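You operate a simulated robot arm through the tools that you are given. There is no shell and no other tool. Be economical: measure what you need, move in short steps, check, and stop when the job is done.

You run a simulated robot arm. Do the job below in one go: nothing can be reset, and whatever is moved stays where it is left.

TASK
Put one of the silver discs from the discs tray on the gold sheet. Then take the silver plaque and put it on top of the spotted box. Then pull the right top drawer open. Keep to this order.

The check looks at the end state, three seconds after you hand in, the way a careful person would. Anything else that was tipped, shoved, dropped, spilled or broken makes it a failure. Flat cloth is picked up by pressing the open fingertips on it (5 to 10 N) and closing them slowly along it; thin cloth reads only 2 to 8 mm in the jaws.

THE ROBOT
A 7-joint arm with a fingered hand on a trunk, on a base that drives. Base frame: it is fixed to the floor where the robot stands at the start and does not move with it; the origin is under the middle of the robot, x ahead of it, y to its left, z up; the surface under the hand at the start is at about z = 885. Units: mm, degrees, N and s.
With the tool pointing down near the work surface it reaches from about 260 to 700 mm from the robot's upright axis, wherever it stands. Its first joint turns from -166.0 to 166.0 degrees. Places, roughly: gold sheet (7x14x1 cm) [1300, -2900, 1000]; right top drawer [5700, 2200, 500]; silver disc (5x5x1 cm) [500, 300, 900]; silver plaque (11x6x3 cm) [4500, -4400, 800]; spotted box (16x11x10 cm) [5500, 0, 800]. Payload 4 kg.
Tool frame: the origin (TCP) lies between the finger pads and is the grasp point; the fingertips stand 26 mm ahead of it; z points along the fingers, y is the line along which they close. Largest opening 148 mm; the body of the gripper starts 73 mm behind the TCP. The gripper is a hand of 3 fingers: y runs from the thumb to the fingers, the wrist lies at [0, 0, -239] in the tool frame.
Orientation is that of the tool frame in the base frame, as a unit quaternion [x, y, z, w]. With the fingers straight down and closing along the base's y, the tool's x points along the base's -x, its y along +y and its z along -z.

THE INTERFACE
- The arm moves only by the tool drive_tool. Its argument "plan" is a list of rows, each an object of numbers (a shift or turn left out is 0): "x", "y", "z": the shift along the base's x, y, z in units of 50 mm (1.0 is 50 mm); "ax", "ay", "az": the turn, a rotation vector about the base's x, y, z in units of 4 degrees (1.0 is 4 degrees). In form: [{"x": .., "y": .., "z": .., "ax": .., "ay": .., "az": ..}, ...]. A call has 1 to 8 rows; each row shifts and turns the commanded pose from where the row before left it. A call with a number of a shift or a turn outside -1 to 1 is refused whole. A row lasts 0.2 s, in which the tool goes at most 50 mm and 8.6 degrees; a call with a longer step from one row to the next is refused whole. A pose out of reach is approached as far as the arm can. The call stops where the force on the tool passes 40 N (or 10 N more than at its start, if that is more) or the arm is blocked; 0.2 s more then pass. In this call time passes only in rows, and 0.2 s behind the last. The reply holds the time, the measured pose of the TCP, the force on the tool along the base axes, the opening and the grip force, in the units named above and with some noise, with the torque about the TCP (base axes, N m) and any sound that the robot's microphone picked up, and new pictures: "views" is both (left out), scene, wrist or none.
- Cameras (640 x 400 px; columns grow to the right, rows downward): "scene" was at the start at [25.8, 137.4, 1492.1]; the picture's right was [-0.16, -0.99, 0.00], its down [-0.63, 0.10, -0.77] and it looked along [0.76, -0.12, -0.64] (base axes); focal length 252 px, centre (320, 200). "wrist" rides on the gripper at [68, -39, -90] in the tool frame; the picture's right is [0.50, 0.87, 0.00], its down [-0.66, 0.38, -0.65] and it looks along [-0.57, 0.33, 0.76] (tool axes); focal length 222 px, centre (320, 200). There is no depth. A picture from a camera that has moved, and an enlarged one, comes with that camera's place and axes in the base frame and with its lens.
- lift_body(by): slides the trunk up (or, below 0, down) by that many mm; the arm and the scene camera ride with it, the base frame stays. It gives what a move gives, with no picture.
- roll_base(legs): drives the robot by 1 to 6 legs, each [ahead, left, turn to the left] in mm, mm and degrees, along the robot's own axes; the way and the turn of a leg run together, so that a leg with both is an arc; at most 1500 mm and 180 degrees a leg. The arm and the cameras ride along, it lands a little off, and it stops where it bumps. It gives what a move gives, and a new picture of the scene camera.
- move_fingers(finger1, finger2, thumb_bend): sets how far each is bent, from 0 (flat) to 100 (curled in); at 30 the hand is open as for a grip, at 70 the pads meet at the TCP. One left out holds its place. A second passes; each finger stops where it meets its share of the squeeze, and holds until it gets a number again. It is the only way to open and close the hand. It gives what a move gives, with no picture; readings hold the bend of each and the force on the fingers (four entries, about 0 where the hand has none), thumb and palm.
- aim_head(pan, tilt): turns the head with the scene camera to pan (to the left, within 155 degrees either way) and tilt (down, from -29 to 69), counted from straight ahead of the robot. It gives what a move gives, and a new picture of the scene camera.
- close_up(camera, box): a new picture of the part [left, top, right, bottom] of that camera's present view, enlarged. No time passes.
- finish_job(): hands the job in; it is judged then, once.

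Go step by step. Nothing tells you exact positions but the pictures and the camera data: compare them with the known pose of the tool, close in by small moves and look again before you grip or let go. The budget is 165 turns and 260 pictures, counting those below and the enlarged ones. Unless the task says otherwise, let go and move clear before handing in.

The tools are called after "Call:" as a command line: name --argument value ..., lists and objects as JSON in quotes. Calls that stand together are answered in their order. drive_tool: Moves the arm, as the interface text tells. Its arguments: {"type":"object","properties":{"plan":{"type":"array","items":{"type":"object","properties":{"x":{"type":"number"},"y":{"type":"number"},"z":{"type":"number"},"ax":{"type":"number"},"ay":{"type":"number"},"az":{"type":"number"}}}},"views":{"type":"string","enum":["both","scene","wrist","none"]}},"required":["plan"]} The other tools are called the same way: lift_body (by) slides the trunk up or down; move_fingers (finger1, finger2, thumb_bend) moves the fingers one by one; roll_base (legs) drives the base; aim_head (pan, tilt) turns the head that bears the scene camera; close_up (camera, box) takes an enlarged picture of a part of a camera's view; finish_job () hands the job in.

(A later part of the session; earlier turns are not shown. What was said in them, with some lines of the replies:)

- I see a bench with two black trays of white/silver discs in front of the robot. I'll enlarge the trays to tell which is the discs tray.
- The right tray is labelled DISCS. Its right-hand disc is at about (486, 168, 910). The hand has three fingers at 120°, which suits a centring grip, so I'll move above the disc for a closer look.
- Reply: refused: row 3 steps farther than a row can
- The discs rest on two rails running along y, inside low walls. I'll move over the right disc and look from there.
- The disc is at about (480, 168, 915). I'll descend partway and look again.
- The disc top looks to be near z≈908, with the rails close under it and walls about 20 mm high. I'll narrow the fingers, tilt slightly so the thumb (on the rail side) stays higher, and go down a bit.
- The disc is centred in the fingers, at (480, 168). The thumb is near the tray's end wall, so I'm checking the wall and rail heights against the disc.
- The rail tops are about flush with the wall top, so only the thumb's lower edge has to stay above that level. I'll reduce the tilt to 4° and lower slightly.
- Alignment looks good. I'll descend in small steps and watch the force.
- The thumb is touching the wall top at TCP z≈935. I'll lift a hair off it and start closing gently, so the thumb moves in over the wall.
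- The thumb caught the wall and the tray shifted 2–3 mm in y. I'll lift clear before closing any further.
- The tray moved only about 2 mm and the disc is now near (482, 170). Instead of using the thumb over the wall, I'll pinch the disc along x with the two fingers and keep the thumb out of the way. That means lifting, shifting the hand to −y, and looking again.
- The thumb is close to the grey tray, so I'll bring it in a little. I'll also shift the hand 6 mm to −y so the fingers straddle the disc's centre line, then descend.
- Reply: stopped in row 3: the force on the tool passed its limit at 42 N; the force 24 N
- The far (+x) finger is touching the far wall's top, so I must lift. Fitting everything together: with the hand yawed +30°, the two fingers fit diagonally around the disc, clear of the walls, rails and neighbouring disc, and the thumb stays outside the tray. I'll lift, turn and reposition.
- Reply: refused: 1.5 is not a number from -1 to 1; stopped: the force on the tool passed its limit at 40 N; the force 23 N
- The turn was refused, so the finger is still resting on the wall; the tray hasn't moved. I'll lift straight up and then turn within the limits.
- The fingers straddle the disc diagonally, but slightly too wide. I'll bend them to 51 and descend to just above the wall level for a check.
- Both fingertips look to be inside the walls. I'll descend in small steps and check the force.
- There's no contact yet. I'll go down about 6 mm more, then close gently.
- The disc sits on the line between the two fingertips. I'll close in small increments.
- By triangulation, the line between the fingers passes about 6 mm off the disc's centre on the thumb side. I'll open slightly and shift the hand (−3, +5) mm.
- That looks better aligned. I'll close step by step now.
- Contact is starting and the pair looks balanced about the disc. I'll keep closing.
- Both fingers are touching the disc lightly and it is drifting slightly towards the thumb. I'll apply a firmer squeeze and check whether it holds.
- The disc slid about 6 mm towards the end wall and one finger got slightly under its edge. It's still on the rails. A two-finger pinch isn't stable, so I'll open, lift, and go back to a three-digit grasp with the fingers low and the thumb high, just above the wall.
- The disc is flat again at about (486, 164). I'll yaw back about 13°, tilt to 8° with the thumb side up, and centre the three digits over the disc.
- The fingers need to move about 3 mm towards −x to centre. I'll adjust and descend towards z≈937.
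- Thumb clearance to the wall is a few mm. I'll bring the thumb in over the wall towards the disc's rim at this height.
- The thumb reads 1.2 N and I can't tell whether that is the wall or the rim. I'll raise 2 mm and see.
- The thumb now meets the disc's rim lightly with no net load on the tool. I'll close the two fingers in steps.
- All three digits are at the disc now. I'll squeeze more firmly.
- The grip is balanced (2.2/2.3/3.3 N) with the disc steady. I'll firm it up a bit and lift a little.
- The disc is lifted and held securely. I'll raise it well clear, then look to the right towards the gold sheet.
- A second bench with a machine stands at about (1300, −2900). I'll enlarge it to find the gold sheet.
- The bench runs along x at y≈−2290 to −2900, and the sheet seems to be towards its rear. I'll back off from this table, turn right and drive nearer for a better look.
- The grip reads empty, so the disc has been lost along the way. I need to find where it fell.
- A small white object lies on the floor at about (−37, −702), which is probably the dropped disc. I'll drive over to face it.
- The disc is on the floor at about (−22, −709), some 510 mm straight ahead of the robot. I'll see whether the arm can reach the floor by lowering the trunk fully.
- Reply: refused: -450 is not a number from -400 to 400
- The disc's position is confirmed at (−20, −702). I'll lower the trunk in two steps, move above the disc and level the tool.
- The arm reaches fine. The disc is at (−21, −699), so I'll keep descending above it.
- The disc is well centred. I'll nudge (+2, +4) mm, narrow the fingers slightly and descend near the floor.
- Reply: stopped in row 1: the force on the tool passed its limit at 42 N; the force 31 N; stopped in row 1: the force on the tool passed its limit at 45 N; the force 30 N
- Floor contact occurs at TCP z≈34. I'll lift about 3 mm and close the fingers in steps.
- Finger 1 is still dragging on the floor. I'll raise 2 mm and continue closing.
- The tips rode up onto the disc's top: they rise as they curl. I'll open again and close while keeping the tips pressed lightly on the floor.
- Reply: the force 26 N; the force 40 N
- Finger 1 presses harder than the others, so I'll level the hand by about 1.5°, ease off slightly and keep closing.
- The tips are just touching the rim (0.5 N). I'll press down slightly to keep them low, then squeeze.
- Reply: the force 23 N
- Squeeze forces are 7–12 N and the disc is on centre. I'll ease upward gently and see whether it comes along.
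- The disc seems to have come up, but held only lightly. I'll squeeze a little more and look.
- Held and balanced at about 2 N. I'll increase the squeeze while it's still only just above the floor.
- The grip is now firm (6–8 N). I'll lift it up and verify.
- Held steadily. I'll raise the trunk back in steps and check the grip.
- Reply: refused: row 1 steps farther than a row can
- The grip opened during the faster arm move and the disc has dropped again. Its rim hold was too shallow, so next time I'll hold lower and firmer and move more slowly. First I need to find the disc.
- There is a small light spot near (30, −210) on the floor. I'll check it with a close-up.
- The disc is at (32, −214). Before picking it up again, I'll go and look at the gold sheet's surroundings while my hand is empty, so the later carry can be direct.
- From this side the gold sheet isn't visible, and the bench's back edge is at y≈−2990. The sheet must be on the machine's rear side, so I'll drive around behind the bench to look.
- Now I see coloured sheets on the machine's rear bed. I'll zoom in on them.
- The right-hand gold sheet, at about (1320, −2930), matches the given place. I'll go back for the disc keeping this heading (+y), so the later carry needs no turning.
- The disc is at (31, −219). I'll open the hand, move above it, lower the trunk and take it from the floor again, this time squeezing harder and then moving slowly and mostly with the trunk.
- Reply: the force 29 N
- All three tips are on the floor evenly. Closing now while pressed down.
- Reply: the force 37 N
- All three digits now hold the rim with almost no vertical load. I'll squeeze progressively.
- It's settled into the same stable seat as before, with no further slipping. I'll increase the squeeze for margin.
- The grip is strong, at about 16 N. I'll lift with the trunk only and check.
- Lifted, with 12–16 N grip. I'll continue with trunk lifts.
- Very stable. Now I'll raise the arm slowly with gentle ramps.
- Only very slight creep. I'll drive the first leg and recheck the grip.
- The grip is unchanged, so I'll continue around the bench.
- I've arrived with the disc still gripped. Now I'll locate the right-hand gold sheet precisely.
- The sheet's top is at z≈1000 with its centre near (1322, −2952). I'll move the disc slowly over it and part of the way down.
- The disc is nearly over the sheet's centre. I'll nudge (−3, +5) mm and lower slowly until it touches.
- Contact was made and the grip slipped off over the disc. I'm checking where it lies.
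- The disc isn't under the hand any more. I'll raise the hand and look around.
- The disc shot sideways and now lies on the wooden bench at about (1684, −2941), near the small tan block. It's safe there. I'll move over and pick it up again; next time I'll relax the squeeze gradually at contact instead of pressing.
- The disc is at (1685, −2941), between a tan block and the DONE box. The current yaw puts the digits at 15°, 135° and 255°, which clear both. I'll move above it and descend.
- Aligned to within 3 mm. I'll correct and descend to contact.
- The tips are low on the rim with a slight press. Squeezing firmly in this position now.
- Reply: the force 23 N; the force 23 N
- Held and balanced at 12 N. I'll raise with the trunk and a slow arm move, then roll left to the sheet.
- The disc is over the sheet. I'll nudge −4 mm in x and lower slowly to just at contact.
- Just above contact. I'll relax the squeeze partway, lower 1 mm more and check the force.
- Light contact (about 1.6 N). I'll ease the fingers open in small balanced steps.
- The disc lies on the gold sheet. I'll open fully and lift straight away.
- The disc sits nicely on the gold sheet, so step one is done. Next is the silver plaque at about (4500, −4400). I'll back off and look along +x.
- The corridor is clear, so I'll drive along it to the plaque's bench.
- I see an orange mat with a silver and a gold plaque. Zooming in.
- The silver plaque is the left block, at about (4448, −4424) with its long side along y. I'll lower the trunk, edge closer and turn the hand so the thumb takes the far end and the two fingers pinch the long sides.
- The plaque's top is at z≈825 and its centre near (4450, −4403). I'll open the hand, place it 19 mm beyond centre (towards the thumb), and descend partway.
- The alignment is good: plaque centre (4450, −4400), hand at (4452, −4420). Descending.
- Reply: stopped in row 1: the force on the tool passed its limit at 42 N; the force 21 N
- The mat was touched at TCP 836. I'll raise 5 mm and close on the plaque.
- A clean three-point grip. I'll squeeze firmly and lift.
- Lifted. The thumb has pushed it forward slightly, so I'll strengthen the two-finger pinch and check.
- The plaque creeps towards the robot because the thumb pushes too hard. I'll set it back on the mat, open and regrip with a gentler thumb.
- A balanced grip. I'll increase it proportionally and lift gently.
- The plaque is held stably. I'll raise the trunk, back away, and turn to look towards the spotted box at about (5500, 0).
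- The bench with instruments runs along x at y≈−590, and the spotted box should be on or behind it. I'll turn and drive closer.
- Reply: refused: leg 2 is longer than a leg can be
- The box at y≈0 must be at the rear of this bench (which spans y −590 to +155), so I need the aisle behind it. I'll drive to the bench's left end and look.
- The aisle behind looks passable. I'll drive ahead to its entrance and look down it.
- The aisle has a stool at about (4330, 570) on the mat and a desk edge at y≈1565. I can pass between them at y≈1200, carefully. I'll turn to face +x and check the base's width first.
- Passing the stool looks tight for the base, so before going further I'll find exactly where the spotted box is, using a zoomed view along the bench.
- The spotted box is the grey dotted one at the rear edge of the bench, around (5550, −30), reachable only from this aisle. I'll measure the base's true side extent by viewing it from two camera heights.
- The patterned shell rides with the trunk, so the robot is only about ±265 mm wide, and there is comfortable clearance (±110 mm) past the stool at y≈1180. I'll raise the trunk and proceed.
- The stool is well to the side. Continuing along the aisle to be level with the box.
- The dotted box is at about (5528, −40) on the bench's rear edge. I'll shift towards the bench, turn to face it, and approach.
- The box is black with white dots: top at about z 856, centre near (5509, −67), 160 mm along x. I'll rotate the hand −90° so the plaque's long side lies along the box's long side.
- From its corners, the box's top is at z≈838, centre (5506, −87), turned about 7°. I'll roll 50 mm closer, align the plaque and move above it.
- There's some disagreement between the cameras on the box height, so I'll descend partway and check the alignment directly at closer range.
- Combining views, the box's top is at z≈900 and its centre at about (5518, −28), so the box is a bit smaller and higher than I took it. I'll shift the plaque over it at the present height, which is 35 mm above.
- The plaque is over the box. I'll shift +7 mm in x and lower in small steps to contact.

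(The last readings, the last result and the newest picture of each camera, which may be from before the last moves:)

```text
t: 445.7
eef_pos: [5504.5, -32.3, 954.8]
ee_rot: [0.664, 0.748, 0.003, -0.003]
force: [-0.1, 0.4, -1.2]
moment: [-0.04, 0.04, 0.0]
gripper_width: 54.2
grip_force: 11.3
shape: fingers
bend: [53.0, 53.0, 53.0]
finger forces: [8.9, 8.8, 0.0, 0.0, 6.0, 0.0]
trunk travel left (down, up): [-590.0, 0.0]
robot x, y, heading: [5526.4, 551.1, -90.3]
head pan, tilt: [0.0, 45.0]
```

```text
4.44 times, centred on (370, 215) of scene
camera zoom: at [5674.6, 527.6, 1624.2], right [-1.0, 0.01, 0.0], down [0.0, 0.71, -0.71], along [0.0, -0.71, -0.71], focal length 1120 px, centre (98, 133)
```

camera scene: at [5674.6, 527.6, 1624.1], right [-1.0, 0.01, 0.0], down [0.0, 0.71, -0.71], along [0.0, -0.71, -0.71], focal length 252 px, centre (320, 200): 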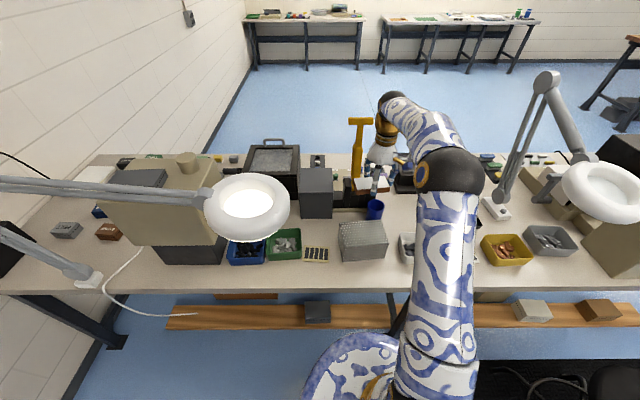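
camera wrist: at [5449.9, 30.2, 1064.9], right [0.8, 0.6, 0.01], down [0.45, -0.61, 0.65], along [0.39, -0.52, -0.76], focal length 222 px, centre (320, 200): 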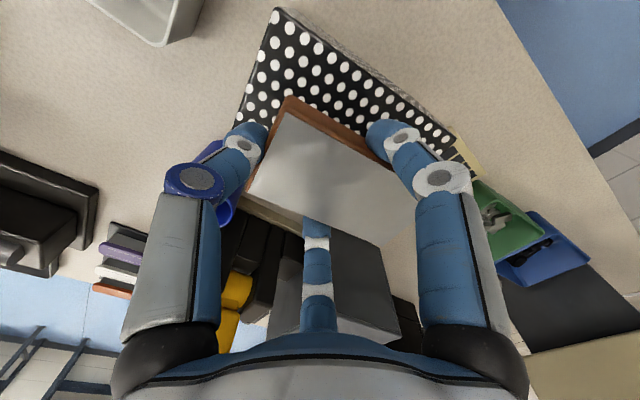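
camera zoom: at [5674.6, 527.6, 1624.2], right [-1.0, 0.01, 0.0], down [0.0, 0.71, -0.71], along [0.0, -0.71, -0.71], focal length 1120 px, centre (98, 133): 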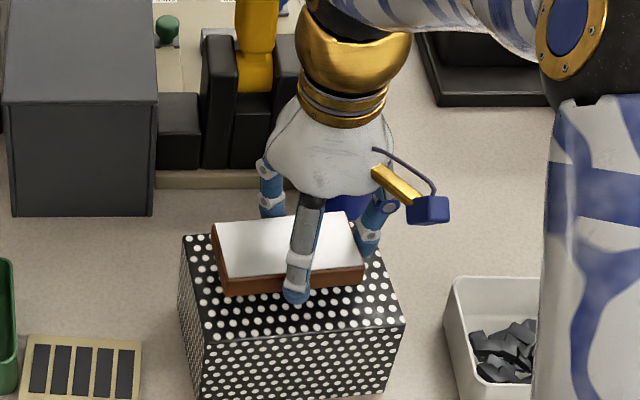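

Call:
drive_tool --plan '[{"z": -0.12}, {"z": -0.08}]' --views "none"

Call:
drive_tool --plan '[{"z": -0.06}]' --views "none"

Call:
drive_tool --plan '[{"z": -0.06}]' --views "none"

Call:
close_up --camera "scene" --box '[310, 170, 430, 260]'

```text
t: 446.3
eef_pos: [5504.0, -31.2, 947.1]
ee_rot: [0.664, 0.748, 0.003, -0.002]
force: [-0.7, 0.2, -2.3]
moment: [-0.03, 0.03, -0.02]
gripper_width: 54.1
grip_force: 12.3
shape: fingers
bend: [53.0, 53.0, 53.0]
finger forces: [9.0, 8.9, 0.0, 0.0, 6.1, 0.0]
trunk travel left (down, up): [-590.0, 0.0]
robot x, y, heading: [5521.9, 549.8, -90.4]
head pan, tilt: [0.0, 45.0]
```

```text
t: 446.7
eef_pos: [5503.2, -31.2, 942.8]
ee_rot: [0.664, 0.748, 0.003, -0.002]
force: [0.0, 0.2, -1.1]
moment: [-0.01, 0.0, -0.04]
gripper_width: 53.9
grip_force: 12.2
shape: fingers
bend: [53.0, 53.0, 53.0]
finger forces: [9.0, 8.9, 0.1, 0.1, 6.1, 0.1]
trunk travel left (down, up): [-590.0, 0.0]
robot x, y, heading: [5525.2, 551.5, -90.4]
head pan, tilt: [0.0, 45.0]
```

```text
t: 447.1
eef_pos: [5503.2, -31.1, 940.1]
ee_rot: [0.664, 0.748, 0.003, -0.003]
force: [-0.4, 1.3, -1.8]
moment: [0.01, 0.03, -0.02]
gripper_width: 54.2
grip_force: 12.0
shape: fingers
bend: [53.0, 53.0, 53.0]
finger forces: [9.0, 8.8, 0.1, 0.1, 6.1, 0.0]
trunk travel left (down, up): [-590.0, 0.0]
robot x, y, heading: [5521.7, 551.6, -90.3]
head pan, tilt: [0.0, 45.0]
```

```text
4.44 times, centred on (370, 215) of scene
camera zoom: at [5674.6, 527.7, 1624.1], right [-1.0, 0.01, 0.0], down [0.0, 0.71, -0.71], along [0.0, -0.71, -0.71], focal length 1120 px, centre (98, 133)
```

zoom: 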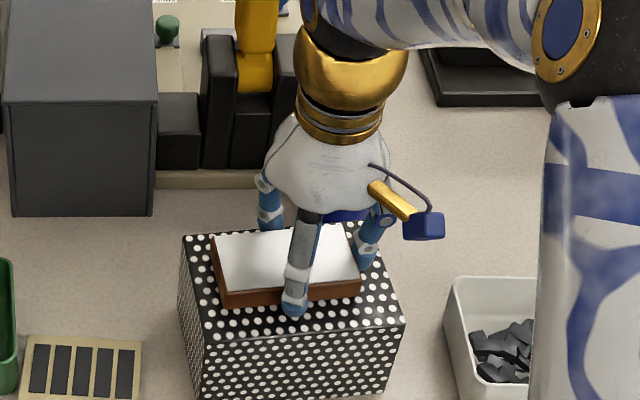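

Close to touching and well centred. Lowering by 2 mm steps.

Call:
drive_tool --plan '[{"z": -0.04}]' --views "none"

Call:
drive_tool --plan '[{"z": -0.04}]' --views "none"

Call:
drive_tool --plan '[{"z": -0.04}]' --views "none"

```text
t: 447.5
eef_pos: [5503.9, -30.0, 938.6]
ee_rot: [0.664, 0.748, 0.002, -0.002]
force: [0.1, -0.3, -0.9]
moment: [-0.02, 0.0, -0.04]
gripper_width: 53.9
grip_force: 12.1
shape: fingers
bend: [53.0, 53.0, 53.0]
finger forces: [9.0, 8.8, 0.1, 0.0, 6.2, 0.1]
trunk travel left (down, up): [-590.0, 0.0]
robot x, y, heading: [5524.0, 549.6, -90.1]
head pan, tilt: [0.0, 45.0]
```

```text
t: 447.9
eef_pos: [5502.9, -31.1, 936.1]
ee_rot: [0.664, 0.748, 0.002, -0.001]
force: [-0.3, -0.7, 1.7]
moment: [0.0, -0.01, 0.02]
gripper_width: 53.9
grip_force: 12.6
shape: fingers
bend: [53.0, 53.0, 53.0]
finger forces: [9.3, 9.3, 0.1, 0.0, 6.2, 0.0]
trunk travel left (down, up): [-590.0, 0.0]
robot x, y, heading: [5524.1, 549.1, -90.2]
head pan, tilt: [0.0, 45.0]
```

```text
t: 448.3
eef_pos: [5503.4, -31.2, 936.2]
ee_rot: [0.664, 0.748, 0.001, -0.002]
force: [0.3, 0.7, 12.9]
moment: [0.03, 0.02, 0.03]
gripper_width: 53.4
grip_force: 13.9
shape: fingers
bend: [53.0, 53.0, 53.0]
finger forces: [10.2, 10.2, 0.0, 0.0, 7.0, 0.1]
trunk travel left (down, up): [-590.0, 0.0]
robot x, y, heading: [5522.6, 548.9, -90.4]
head pan, tilt: [0.0, 45.0]
```

Seated on the box. I'll ease up 1 mm and release gradually and evenly.

Call:
drive_tool --plan '[{"z": 0.03}]' --views "none"

Call:
move_fingers --finger1 56 --finger2 56 --thumb_bend 54.5

Call:
move_fingers --finger1 48 --finger2 48 --thumb_bend 48

Call:
move_fingers --finger1 43 --finger2 43 --thumb_bend 43

Call:
drive_tool --plan '[{"z": 0.3}, {"z": 0.8}, {"z": 0.9}, {"z": 0.9}]' --views "wrist"

Call:
close_up --camera "scene" --box '[310, 170, 430, 260]'

```text
t: 448.7
eef_pos: [5503.4, -31.0, 935.6]
ee_rot: [0.664, 0.748, 0.002, -0.002]
force: [0.3, -1.5, 8.6]
moment: [-0.05, 0.03, 0.04]
gripper_width: 53.3
grip_force: 13.6
shape: fingers
bend: [53.0, 53.0, 53.0]
finger forces: [9.6, 10.5, 0.0, 0.1, 7.3, 0.1]
trunk travel left (down, up): [-590.0, 0.0]
robot x, y, heading: [5523.0, 550.7, -90.3]
head pan, tilt: [0.0, 45.0]
```

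```text
t: 449.7
eef_pos: [5503.1, -30.1, 934.2]
ee_rot: [0.665, 0.747, 0.002, -0.002]
force: [-2.0, -1.3, 5.4]
moment: [-0.02, 0.04, 0.01]
gripper_width: 54.8
grip_force: 5.3
shape: fingers
bend: [52.0, 52.0, 52.0]
finger forces: [4.0, 4.0, 0.0, 0.0, 3.5, 0.0]
trunk travel left (down, up): [-590.0, 0.0]
robot x, y, heading: [5521.5, 549.0, -90.5]
head pan, tilt: [0.0, 45.0]
```

```text
t: 450.7
eef_pos: [5503.1, -30.9, 933.9]
ee_rot: [0.664, 0.748, 0.003, -0.003]
force: [-0.1, 0.3, -0.5]
moment: [0.03, 0.02, 0.0]
gripper_width: 68.3
grip_force: 0.1
shape: fingers
bend: [48.0, 48.0, 48.0]
finger forces: [0.0, 0.1, 0.0, 0.1, 0.0, 0.0]
trunk travel left (down, up): [-590.0, 0.0]
robot x, y, heading: [5525.4, 549.7, -90.3]
head pan, tilt: [0.0, 45.0]
```

```text
t: 451.7
eef_pos: [5503.3, -30.1, 934.8]
ee_rot: [0.664, 0.748, 0.003, -0.003]
force: [1.3, -0.3, 0.8]
moment: [-0.01, 0.0, 0.01]
gripper_width: 84.5
grip_force: 0.1
shape: fingers
bend: [43.0, 43.0, 43.0]
finger forces: [0.0, 0.0, 0.0, 0.0, 0.1, 0.0]
trunk travel left (down, up): [-590.0, 0.0]
robot x, y, heading: [5523.8, 552.2, -90.2]
head pan, tilt: [0.0, 45.0]
```

```text
t: 452.7
eef_pos: [5503.7, -31.5, 1079.6]
ee_rot: [0.663, 0.748, 0.003, -0.001]
force: [-0.7, -0.5, 0.1]
moment: [0.01, -0.02, -0.02]
gripper_width: 84.8
grip_force: 0.0
shape: fingers
bend: [43.0, 43.0, 43.0]
finger forces: [0.0, 0.0, 0.1, 0.0, 0.0, 0.0]
trunk travel left (down, up): [-590.0, 0.0]
robot x, y, heading: [5523.9, 550.0, -90.0]
head pan, tilt: [0.0, 45.0]
camera wrist: at [5456.5, 29.3, 1169.3], right [0.8, 0.6, 0.01], down [0.45, -0.61, 0.65], along [0.39, -0.52, -0.76], focal length 222 px, centre (320, 200)
```

wrist: 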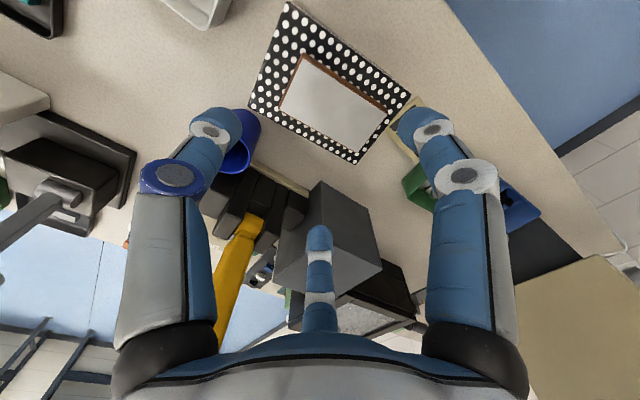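

```text
4.44 times, centred on (370, 215) of scene
camera zoom: at [5674.7, 528.1, 1624.1], right [-1.0, 0.01, 0.0], down [0.0, 0.71, -0.71], along [0.0, -0.71, -0.71], focal length 1120 px, centre (98, 133)
```

zoom: 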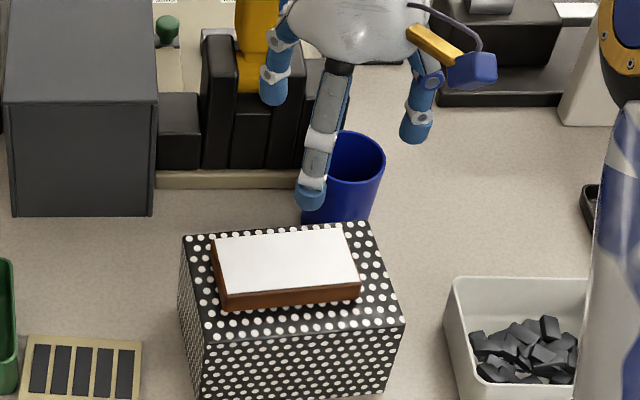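

The plaque rests centred on the spotted box, so step two is done. Now for the right top drawer at about (5700, 2200, 500), which faces the next aisle. I'll retrace along this aisle and go round the desk's end.

Call:
roll_base --legs '[[-430, 0, 0], [0, 0, 90], [0, 205, 0], [-1450, 0, 0], [-1030, 0, 0], [0, 1450, 0]]'

```text
t: 479.1
eef_pos: [3535.4, 2573.4, 1078.9]
ee_rot: [-0.087, 0.996, 0.0, -0.004]
force: [-0.3, 1.0, 0.2]
moment: [0.03, 0.0, -0.02]
gripper_width: 84.7
grip_force: 0.1
shape: fingers
bend: [43.0, 43.0, 43.0]
finger forces: [0.1, 0.0, 0.0, 0.0, 0.1, 0.0]
trunk travel left (down, up): [-590.0, 0.0]
robot x, y, heading: [2951.7, 2557.3, 2.8]
head pan, tilt: [0.0, 45.0]
camera scene: at [2967.2, 2711.0, 1624.1], right [0.05, -1.0, 0.0], down [-0.71, -0.03, -0.71], along [0.71, 0.03, -0.71], focal length 252 px, centre (320, 200)
```

scene: 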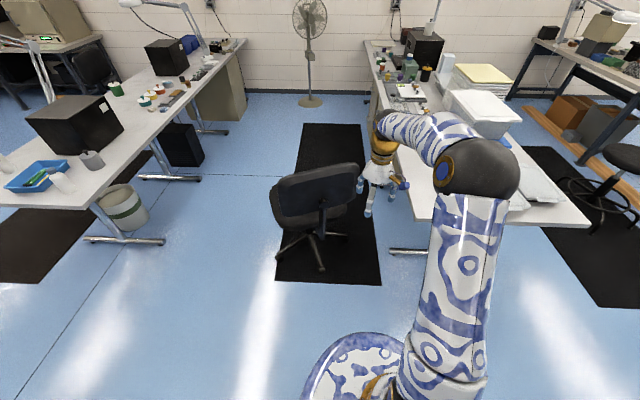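

The aisle is clear at y≈3530 between the office chair and the next desks. I'll drive through to x≈5700 and turn to face the drawers.

Call:
roll_base --legs '[[0, 975, -2.8], [1450, 0, 0], [1300, 0, 0], [0, -330, 0], [0, 0, -90]]'

```text
t: 502.6
eef_pos: [5656.9, 2669.3, 1077.9]
ee_rot: [0.651, 0.759, 0.004, -0.002]
force: [0.0, 0.2, 0.2]
moment: [0.01, 0.0, 0.02]
gripper_width: 84.9
grip_force: 0.1
shape: fingers
bend: [43.0, 43.0, 43.0]
finger forces: [0.0, 0.0, 0.1, 0.0, 0.1, 0.1]
trunk travel left (down, up): [-590.0, 0.0]
robot x, y, heading: [5654.8, 3253.3, -88.5]
head pan, tilt: [0.0, 45.0]
camera scene: at [5807.9, 3235.5, 1624.2], right [-1.0, -0.03, 0.0], down [-0.02, 0.71, -0.71], along [0.02, -0.71, -0.71], focal length 252 px, centre (320, 200)
```

scene: 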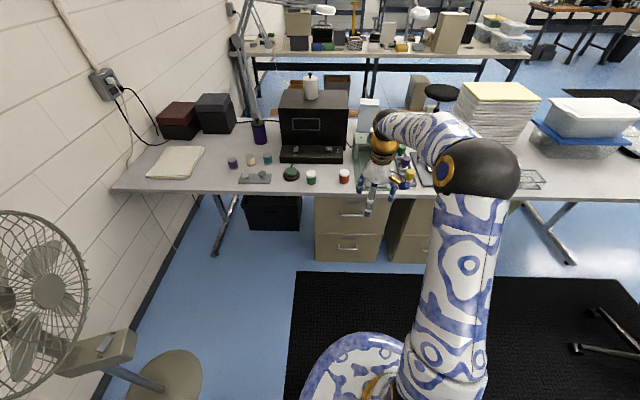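

The cabinet at x≈5660 matches the given drawer place. I'll zoom in on its top drawer and handle.

Call:
close_up --camera "scene" --box '[300, 180, 450, 275]'

```text
4.21 times, centred on (375, 228) of scene
camera zoom: at [5807.9, 3235.5, 1624.2], right [-1.0, -0.03, 0.0], down [-0.02, 0.71, -0.71], along [0.02, -0.71, -0.71], focal length 1062 px, centre (88, 84)
```

zoom: 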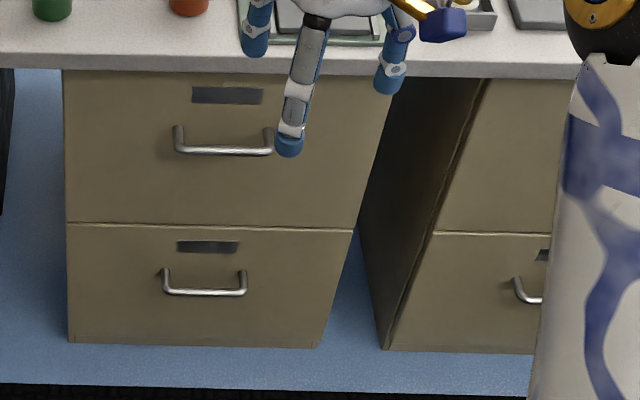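

The drawer has a horizontal D-handle at about (5654, 2290, 560), under the desk's overhang. I'll lower the trunk and turn the hand horizontal (pointing at the drawer, thumb up) to grip the bar.

Call:
lift_body --by -400

Call:
lift_body --by -100

Call:
drive_tool --plan '[{"az": 1}, {"az": 1}, {"az": 1}, {"az": 1}, {"az": 1}, {"az": 1}, {"az": 1}, {"az": 1}]' --views "none"

Call:
drive_tool --plan '[{"az": 1}, {"az": 1}, {"az": 1}, {"az": 1}, {"az": 1}, {"az": 1}, {"az": 1}, {"az": 1}]' --views "none"

Call:
drive_tool --plan '[{"az": 1}, {"az": 1}, {"az": 1}, {"az": 1}, {"az": 0.4}, {"ax": -1}, {"ax": -1}, {"ax": -1}]' --views "none"

Call:
drive_tool --plan '[{"ax": -1}, {"ax": -1}, {"ax": -1}, {"ax": -1}, {"ax": -1}, {"ax": -1}, {"ax": -1}, {"ax": -1}]' --views "none"

Call:
drive_tool --plan '[{"ax": -1}, {"ax": -1}, {"ax": -1}, {"ax": -1}, {"ax": -1}, {"ax": -1}, {"ax": -1}, {"ax": -1}]' --views "none"

Call:
drive_tool --plan '[{"ax": -1}, {"ax": -1}, {"ax": -1}, {"ax": -0.5}]' --views "none"

```text
t: 506.4
eef_pos: [5658.0, 2670.7, 679.8]
ee_rot: [0.651, 0.759, 0.002, -0.003]
force: [-0.3, 0.1, 0.0]
moment: [0.03, 0.0, -0.04]
gripper_width: 84.6
grip_force: 0.1
shape: fingers
bend: [43.0, 43.0, 43.0]
finger forces: [0.0, 0.0, 0.0, 0.1, 0.0, 0.1]
trunk travel left (down, up): [-190.0, 400.0]
robot x, y, heading: [5656.0, 3254.4, -88.4]
head pan, tilt: [0.0, 45.0]
```

```text
t: 507.7
eef_pos: [5657.0, 2668.5, 578.8]
ee_rot: [0.651, 0.759, 0.003, -0.002]
force: [0.5, -0.1, 0.4]
moment: [0.01, 0.0, 0.0]
gripper_width: 84.9
grip_force: 0.0
shape: fingers
bend: [43.0, 43.0, 43.0]
finger forces: [0.1, 0.0, 0.0, 0.0, 0.0, 0.0]
trunk travel left (down, up): [-90.0, 500.0]
robot x, y, heading: [5655.1, 3251.1, -88.1]
head pan, tilt: [0.0, 45.0]
```

```text
t: 509.5
eef_pos: [5656.5, 2669.8, 579.1]
ee_rot: [0.416, 0.91, 0.002, -0.003]
force: [0.6, 0.0, -0.1]
moment: [0.04, 0.0, 0.01]
gripper_width: 84.6
grip_force: 0.1
shape: fingers
bend: [43.0, 43.0, 43.0]
finger forces: [0.1, 0.0, 0.1, 0.0, 0.1, 0.0]
trunk travel left (down, up): [-90.0, 500.0]
robot x, y, heading: [5652.8, 3253.2, -88.3]
head pan, tilt: [0.0, 45.0]
```

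```text
t: 511.3
eef_pos: [5656.8, 2669.3, 579.4]
ee_rot: [0.148, 0.989, 0.002, -0.003]
force: [-0.4, 0.3, -0.2]
moment: [-0.01, -0.01, 0.0]
gripper_width: 84.8
grip_force: 0.0
shape: fingers
bend: [43.0, 43.0, 43.0]
finger forces: [0.0, 0.0, 0.1, 0.0, 0.0, 0.0]
trunk travel left (down, up): [-90.0, 500.0]
robot x, y, heading: [5654.0, 3254.3, -88.6]
head pan, tilt: [0.0, 45.0]
```

```text
t: 513.1
eef_pos: [5656.8, 2669.7, 578.7]
ee_rot: [-0.004, 0.995, -0.104, -0.005]
force: [-0.1, 0.2, -1.1]
moment: [0.02, 0.01, -0.01]
gripper_width: 85.0
grip_force: 0.0
shape: fingers
bend: [43.0, 43.0, 43.0]
finger forces: [0.1, 0.0, 0.1, 0.0, 0.0, 0.1]
trunk travel left (down, up): [-90.0, 500.0]
robot x, y, heading: [5653.6, 3255.5, -88.4]
head pan, tilt: [0.0, 45.0]
```

```text
t: 514.9
eef_pos: [5657.1, 2670.1, 573.7]
ee_rot: [-0.002, 0.937, -0.35, -0.005]
force: [-0.2, 0.1, -0.2]
moment: [0.0, -0.02, 0.02]
gripper_width: 85.2
grip_force: 0.0
shape: fingers
bend: [43.0, 43.0, 43.0]
finger forces: [0.0, 0.0, 0.1, 0.0, 0.1, 0.0]
out of reach, approached as far as the arm can: row 8
trunk travel left (down, up): [-90.0, 500.0]
robot x, y, heading: [5653.4, 3250.3, -88.2]
head pan, tilt: [0.0, 45.0]
```

```text
t: 516.7
eef_pos: [5659.0, 2671.1, 563.4]
ee_rot: [0.001, 0.819, -0.573, -0.004]
force: [-0.1, -0.4, 0.1]
moment: [0.02, 0.01, -0.02]
gripper_width: 85.1
grip_force: 0.0
shape: fingers
bend: [43.0, 43.0, 43.0]
finger forces: [0.0, 0.1, 0.0, 0.1, 0.0, 0.1]
out of reach, approached as far as the arm can: row 1, 2
trunk travel left (down, up): [-90.0, 500.0]
robot x, y, heading: [5656.3, 3254.1, -88.1]
head pan, tilt: [0.0, 45.0]
```

```text
t: 517.7
eef_pos: [5657.7, 2671.4, 564.1]
ee_rot: [0.0, 0.743, -0.669, -0.005]
force: [0.0, -0.2, -0.5]
moment: [-0.02, 0.02, 0.01]
gripper_width: 84.8
grip_force: 0.0
shape: fingers
bend: [43.0, 43.0, 43.0]
finger forces: [0.0, 0.0, 0.1, 0.0, 0.0, 0.0]
trunk travel left (down, up): [-90.0, 500.0]
robot x, y, heading: [5655.8, 3253.5, -88.4]
head pan, tilt: [0.0, 45.0]
```

The hand is nearly horizontal now. I'll roll 240 mm closer and view the handle.

Call:
roll_base --legs '[[240, 0, -1.5]]'

Call:
close_up --camera "wrist" --box '[0, 0, 640, 400]'

```text
t: 519.5
eef_pos: [5646.7, 2432.8, 562.2]
ee_rot: [0.011, 0.743, -0.669, -0.013]
force: [-0.6, -0.2, -0.3]
moment: [0.02, -0.03, 0.01]
gripper_width: 84.8
grip_force: 0.1
shape: fingers
bend: [43.0, 43.0, 43.0]
finger forces: [0.0, 0.1, 0.0, 0.0, 0.0, 0.0]
trunk travel left (down, up): [-90.0, 500.0]
robot x, y, heading: [5658.8, 3014.6, -89.8]
head pan, tilt: [0.0, 45.0]
camera scene: at [5811.6, 2991.6, 1124.1], right [-1.0, 0.0, 0.0], down [0.0, 0.71, -0.71], along [0.0, -0.71, -0.71], focal length 252 px, centre (320, 200)
```

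scene: 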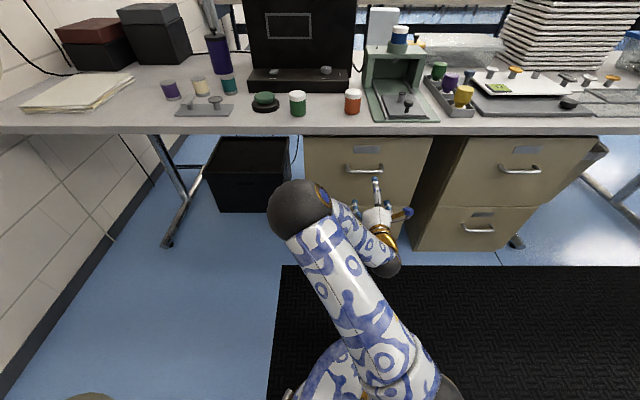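

```text
1.00 times, centred on (320, 200) of wrist (not enlarged: the box is as wide or as high as the picture)
camera zoom: at [5581.9, 2519.2, 610.5], right [-0.5, 0.11, -0.86], down [0.68, 0.67, -0.31], along [0.54, -0.74, -0.41], focal length 222 px, centre (320, 200)
```

zoom: 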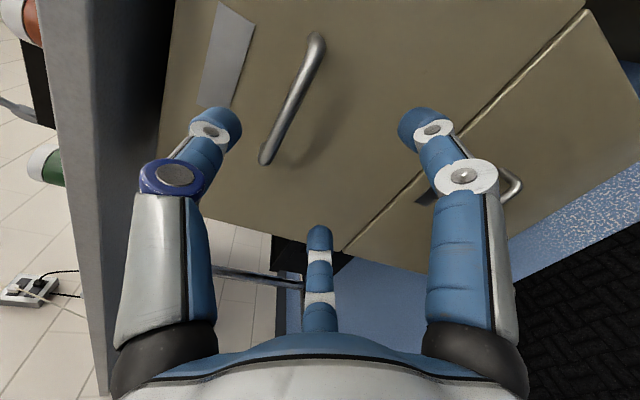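

The handle bar is triangulated at x 5592–5719, y≈2292, z≈579. I'll move the open hand around it and close.

Call:
drive_tool --plan '[{"x": 0.08, "z": 0.17, "y": -0.5}, {"x": 0.08, "z": 0.17, "y": -0.6}, {"y": -0.7}, {"y": -0.5}, {"y": -0.3}, {"y": -0.12}]' --views "wrist"

```text
t: 520.7
eef_pos: [5654.7, 2310.4, 578.4]
ee_rot: [0.011, 0.745, -0.667, -0.015]
force: [1.2, 24.5, -1.6]
moment: [-1.44, 0.15, 0.17]
gripper_width: 86.6
grip_force: 12.0
shape: fingers
bend: [43.0, 43.0, 43.0]
finger forces: [0.0, 0.0, 0.1, 0.1, 24.1, 0.0]
trunk travel left (down, up): [-90.0, 500.0]
robot x, y, heading: [5658.0, 3016.7, -89.9]
head pan, tilt: [0.0, 45.0]
stopped in row 5: the force on the tool passed its limit at 64 N (the readings are from after the stop); the commanded pose is now the measured one
camera wrist: at [5591.2, 2398.0, 626.1], right [-0.5, 0.11, -0.86], down [0.68, 0.67, -0.31], along [0.54, -0.74, -0.41], focal length 222 px, centre (320, 200)
```

wrist: 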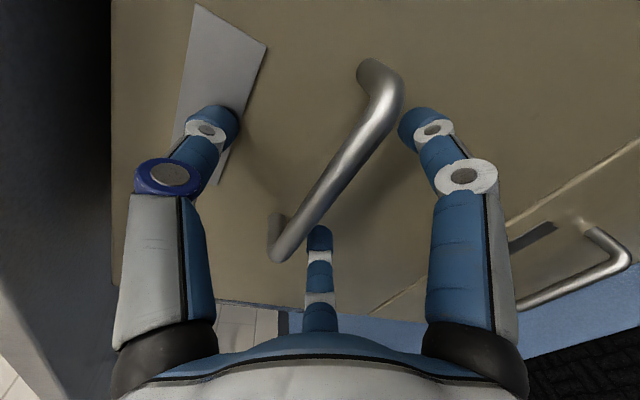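

The thumb tip touched the drawer face, so the bar is right at the grasp point. I'll back off 4 mm and close on the bar.

Call:
drive_tool --plan '[{"y": 0.09}]' --views "none"

Call:
move_fingers --finger1 58 --finger2 58 --thumb_bend 58

Call:
move_fingers --finger1 68 --finger2 68 --thumb_bend 68

Call:
move_fingers --finger1 80 --finger2 80 --thumb_bend 78

Call:
close_up --camera "wrist" --box '[0, 0, 640, 400]'

```text
t: 521.1
eef_pos: [5655.8, 2312.1, 577.4]
ee_rot: [0.012, 0.746, -0.666, -0.013]
force: [-0.6, 0.4, 0.8]
moment: [0.0, 0.01, 0.0]
gripper_width: 85.3
grip_force: 0.1
shape: fingers
bend: [43.0, 43.0, 43.0]
finger forces: [0.0, 0.0, 0.0, 0.0, 0.1, 0.0]
trunk travel left (down, up): [-90.0, 500.0]
robot x, y, heading: [5661.1, 3012.2, -90.0]
head pan, tilt: [0.0, 45.0]
```

```text
t: 522.1
eef_pos: [5654.7, 2313.7, 577.6]
ee_rot: [0.012, 0.745, -0.667, -0.015]
force: [-0.8, 0.6, 0.4]
moment: [0.0, -0.01, 0.01]
gripper_width: 39.9
grip_force: 0.0
shape: fingers
bend: [57.0, 57.0, 57.0]
finger forces: [0.1, 0.1, 0.0, 0.0, 0.1, 0.1]
trunk travel left (down, up): [-90.0, 500.0]
robot x, y, heading: [5657.7, 3015.3, -89.6]
head pan, tilt: [0.0, 45.0]
```

```text
t: 523.1
eef_pos: [5655.6, 2314.4, 577.7]
ee_rot: [0.011, 0.746, -0.666, -0.014]
force: [-0.5, 0.1, -1.4]
moment: [0.02, -0.01, 0.0]
gripper_width: 6.7
grip_force: 0.4
shape: fingers
bend: [67.0, 67.0, 68.0]
finger forces: [0.8, 0.6, 0.0, 0.0, 0.1, 0.0]
trunk travel left (down, up): [-90.0, 500.0]
robot x, y, heading: [5659.4, 3012.4, -89.9]
head pan, tilt: [0.0, 45.0]
```

```text
t: 524.1
eef_pos: [5655.5, 2313.8, 577.8]
ee_rot: [0.011, 0.746, -0.666, -0.015]
force: [-1.6, -0.5, -0.4]
moment: [0.01, 0.0, 0.01]
gripper_width: 0.1
grip_force: 0.4
shape: fingers
bend: [76.0, 76.0, 74.0]
finger forces: [0.0, 0.1, 0.0, 0.0, 0.0, 0.1]
trunk travel left (down, up): [-90.0, 500.0]
robot x, y, heading: [5659.3, 3011.6, -89.6]
head pan, tilt: [0.0, 45.0]
```

```text
1.00 times, centred on (320, 200) of wrist (not enlarged: the box is as wide or as high as the picture)
camera zoom: at [5590.9, 2400.8, 625.4], right [-0.5, 0.11, -0.86], down [0.68, 0.67, -0.31], along [0.54, -0.74, -0.41], focal length 222 px, centre (320, 200)
```

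zoom: 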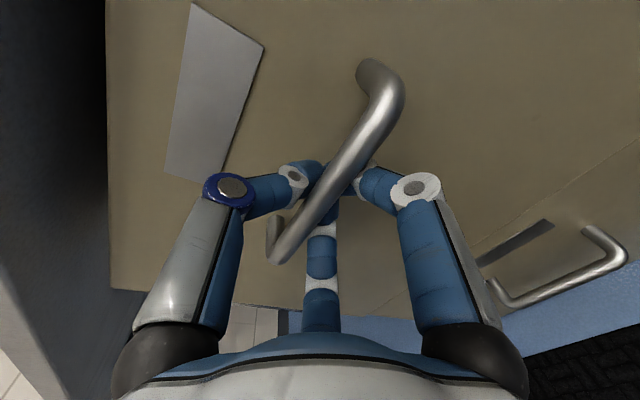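

The fingers have closed behind the bar, hooking it securely. I'll pull the drawer open by backing the base.

Call:
roll_base --legs '[[-280, 0, 0]]'

```text
t: 526.0
eef_pos: [5654.2, 2601.5, 577.5]
ee_rot: [0.011, 0.745, -0.667, -0.015]
force: [0.7, -1.0, -1.3]
moment: [0.0, -0.01, -0.02]
gripper_width: 0.0
grip_force: 0.2
shape: fingers
bend: [76.0, 76.0, 74.0]
finger forces: [0.4, 0.3, 0.0, 0.1, 0.1, 0.1]
trunk travel left (down, up): [-90.0, 500.0]
robot x, y, heading: [5656.9, 3305.0, -90.0]
head pan, tilt: [0.0, 45.0]
camera scene: at [5810.3, 3279.6, 1124.1], right [-1.0, 0.0, 0.0], down [0.0, 0.71, -0.71], along [0.0, -0.71, -0.71], focal length 252 px, centre (320, 200)
```

scene: 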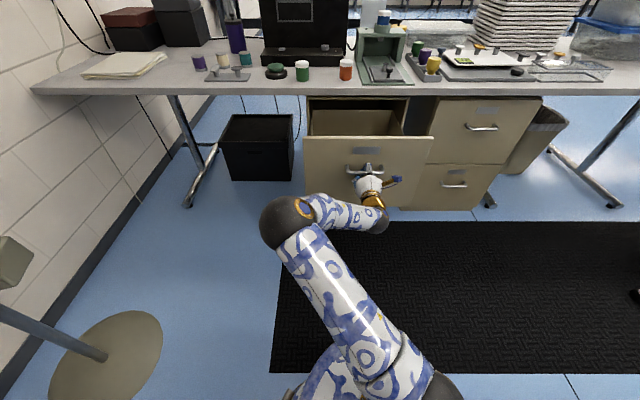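

The drawer is open by about 280 mm. I'll open the fingers and withdraw straight back.

Call:
move_fingers --finger1 41 --finger2 41 --thumb_bend 41

Call:
drive_tool --plan '[{"y": 0.2}, {"y": 0.4}, {"y": 0.6}, {"y": 0.6}]' --views "none"

Call:
roll_base --legs '[[-150, 0, 0]]'

```text
t: 527.0
eef_pos: [5652.9, 2602.1, 578.0]
ee_rot: [0.011, 0.745, -0.667, -0.015]
force: [0.2, 0.8, 0.3]
moment: [-0.02, 0.03, -0.02]
gripper_width: 91.7
grip_force: 0.1
shape: fingers
bend: [41.0, 41.0, 41.0]
finger forces: [0.0, 0.1, 0.0, 0.0, 0.0, 0.0]
trunk travel left (down, up): [-90.0, 500.0]
robot x, y, heading: [5654.8, 3301.7, -89.6]
head pan, tilt: [0.0, 45.0]
```

```text
t: 528.0
eef_pos: [5652.4, 2692.2, 577.8]
ee_rot: [0.012, 0.744, -0.668, -0.015]
force: [-0.6, 0.1, 0.2]
moment: [-0.02, -0.01, 0.01]
gripper_width: 91.5
grip_force: 0.0
shape: fingers
bend: [41.0, 41.0, 41.0]
finger forces: [0.0, 0.0, 0.1, 0.1, 0.0, 0.0]
trunk travel left (down, up): [-90.0, 500.0]
robot x, y, heading: [5662.7, 3303.5, -89.9]
head pan, tilt: [0.0, 45.0]
```

```text
t: 529.4
eef_pos: [5650.5, 2840.6, 578.4]
ee_rot: [0.013, 0.746, -0.666, -0.016]
force: [0.5, 0.8, 0.4]
moment: [-0.02, 0.0, -0.02]
gripper_width: 91.3
grip_force: 0.1
shape: fingers
bend: [41.0, 41.0, 41.0]
finger forces: [0.1, 0.0, 0.0, 0.0, 0.0, 0.0]
trunk travel left (down, up): [-90.0, 500.0]
robot x, y, heading: [5659.9, 3447.7, -90.0]
head pan, tilt: [0.0, 45.0]
camera scene: at [5809.9, 3426.8, 1124.1], right [-1.0, 0.0, 0.0], down [0.0, 0.71, -0.71], along [0.0, -0.71, -0.71], focal length 252 px, centre (320, 200)
```

scene: 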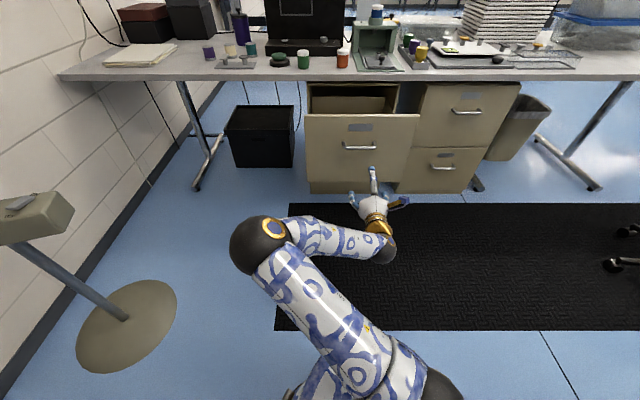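

The drawer stands open and the hand is clear of it. All three steps are done in order, so I'm handing in.

Call:
finish_job

```text
The job is handed in.
```

I did all three steps in the order you gave and handed the job in: a silver disc is on the gold sheet, the silver plaque is on top of the spotted box, and the right top drawer is open about 280 mm.

- **Disc:** I dropped it twice on the floor and once on the bench before placing it, and picked the same disc up each time.
- **Discs tray:** it was nudged about 2 mm while I was gripping the disc. The other two discs stayed in place.
- **Gold sheet:** there were two gold sheets on that bench. I used the one at x≈1320, which matches the place given.
- **Drawer:** I opened the cabinet at x≈5650, which matches the place given. Seen from the front, it is the left of the two cabinets.
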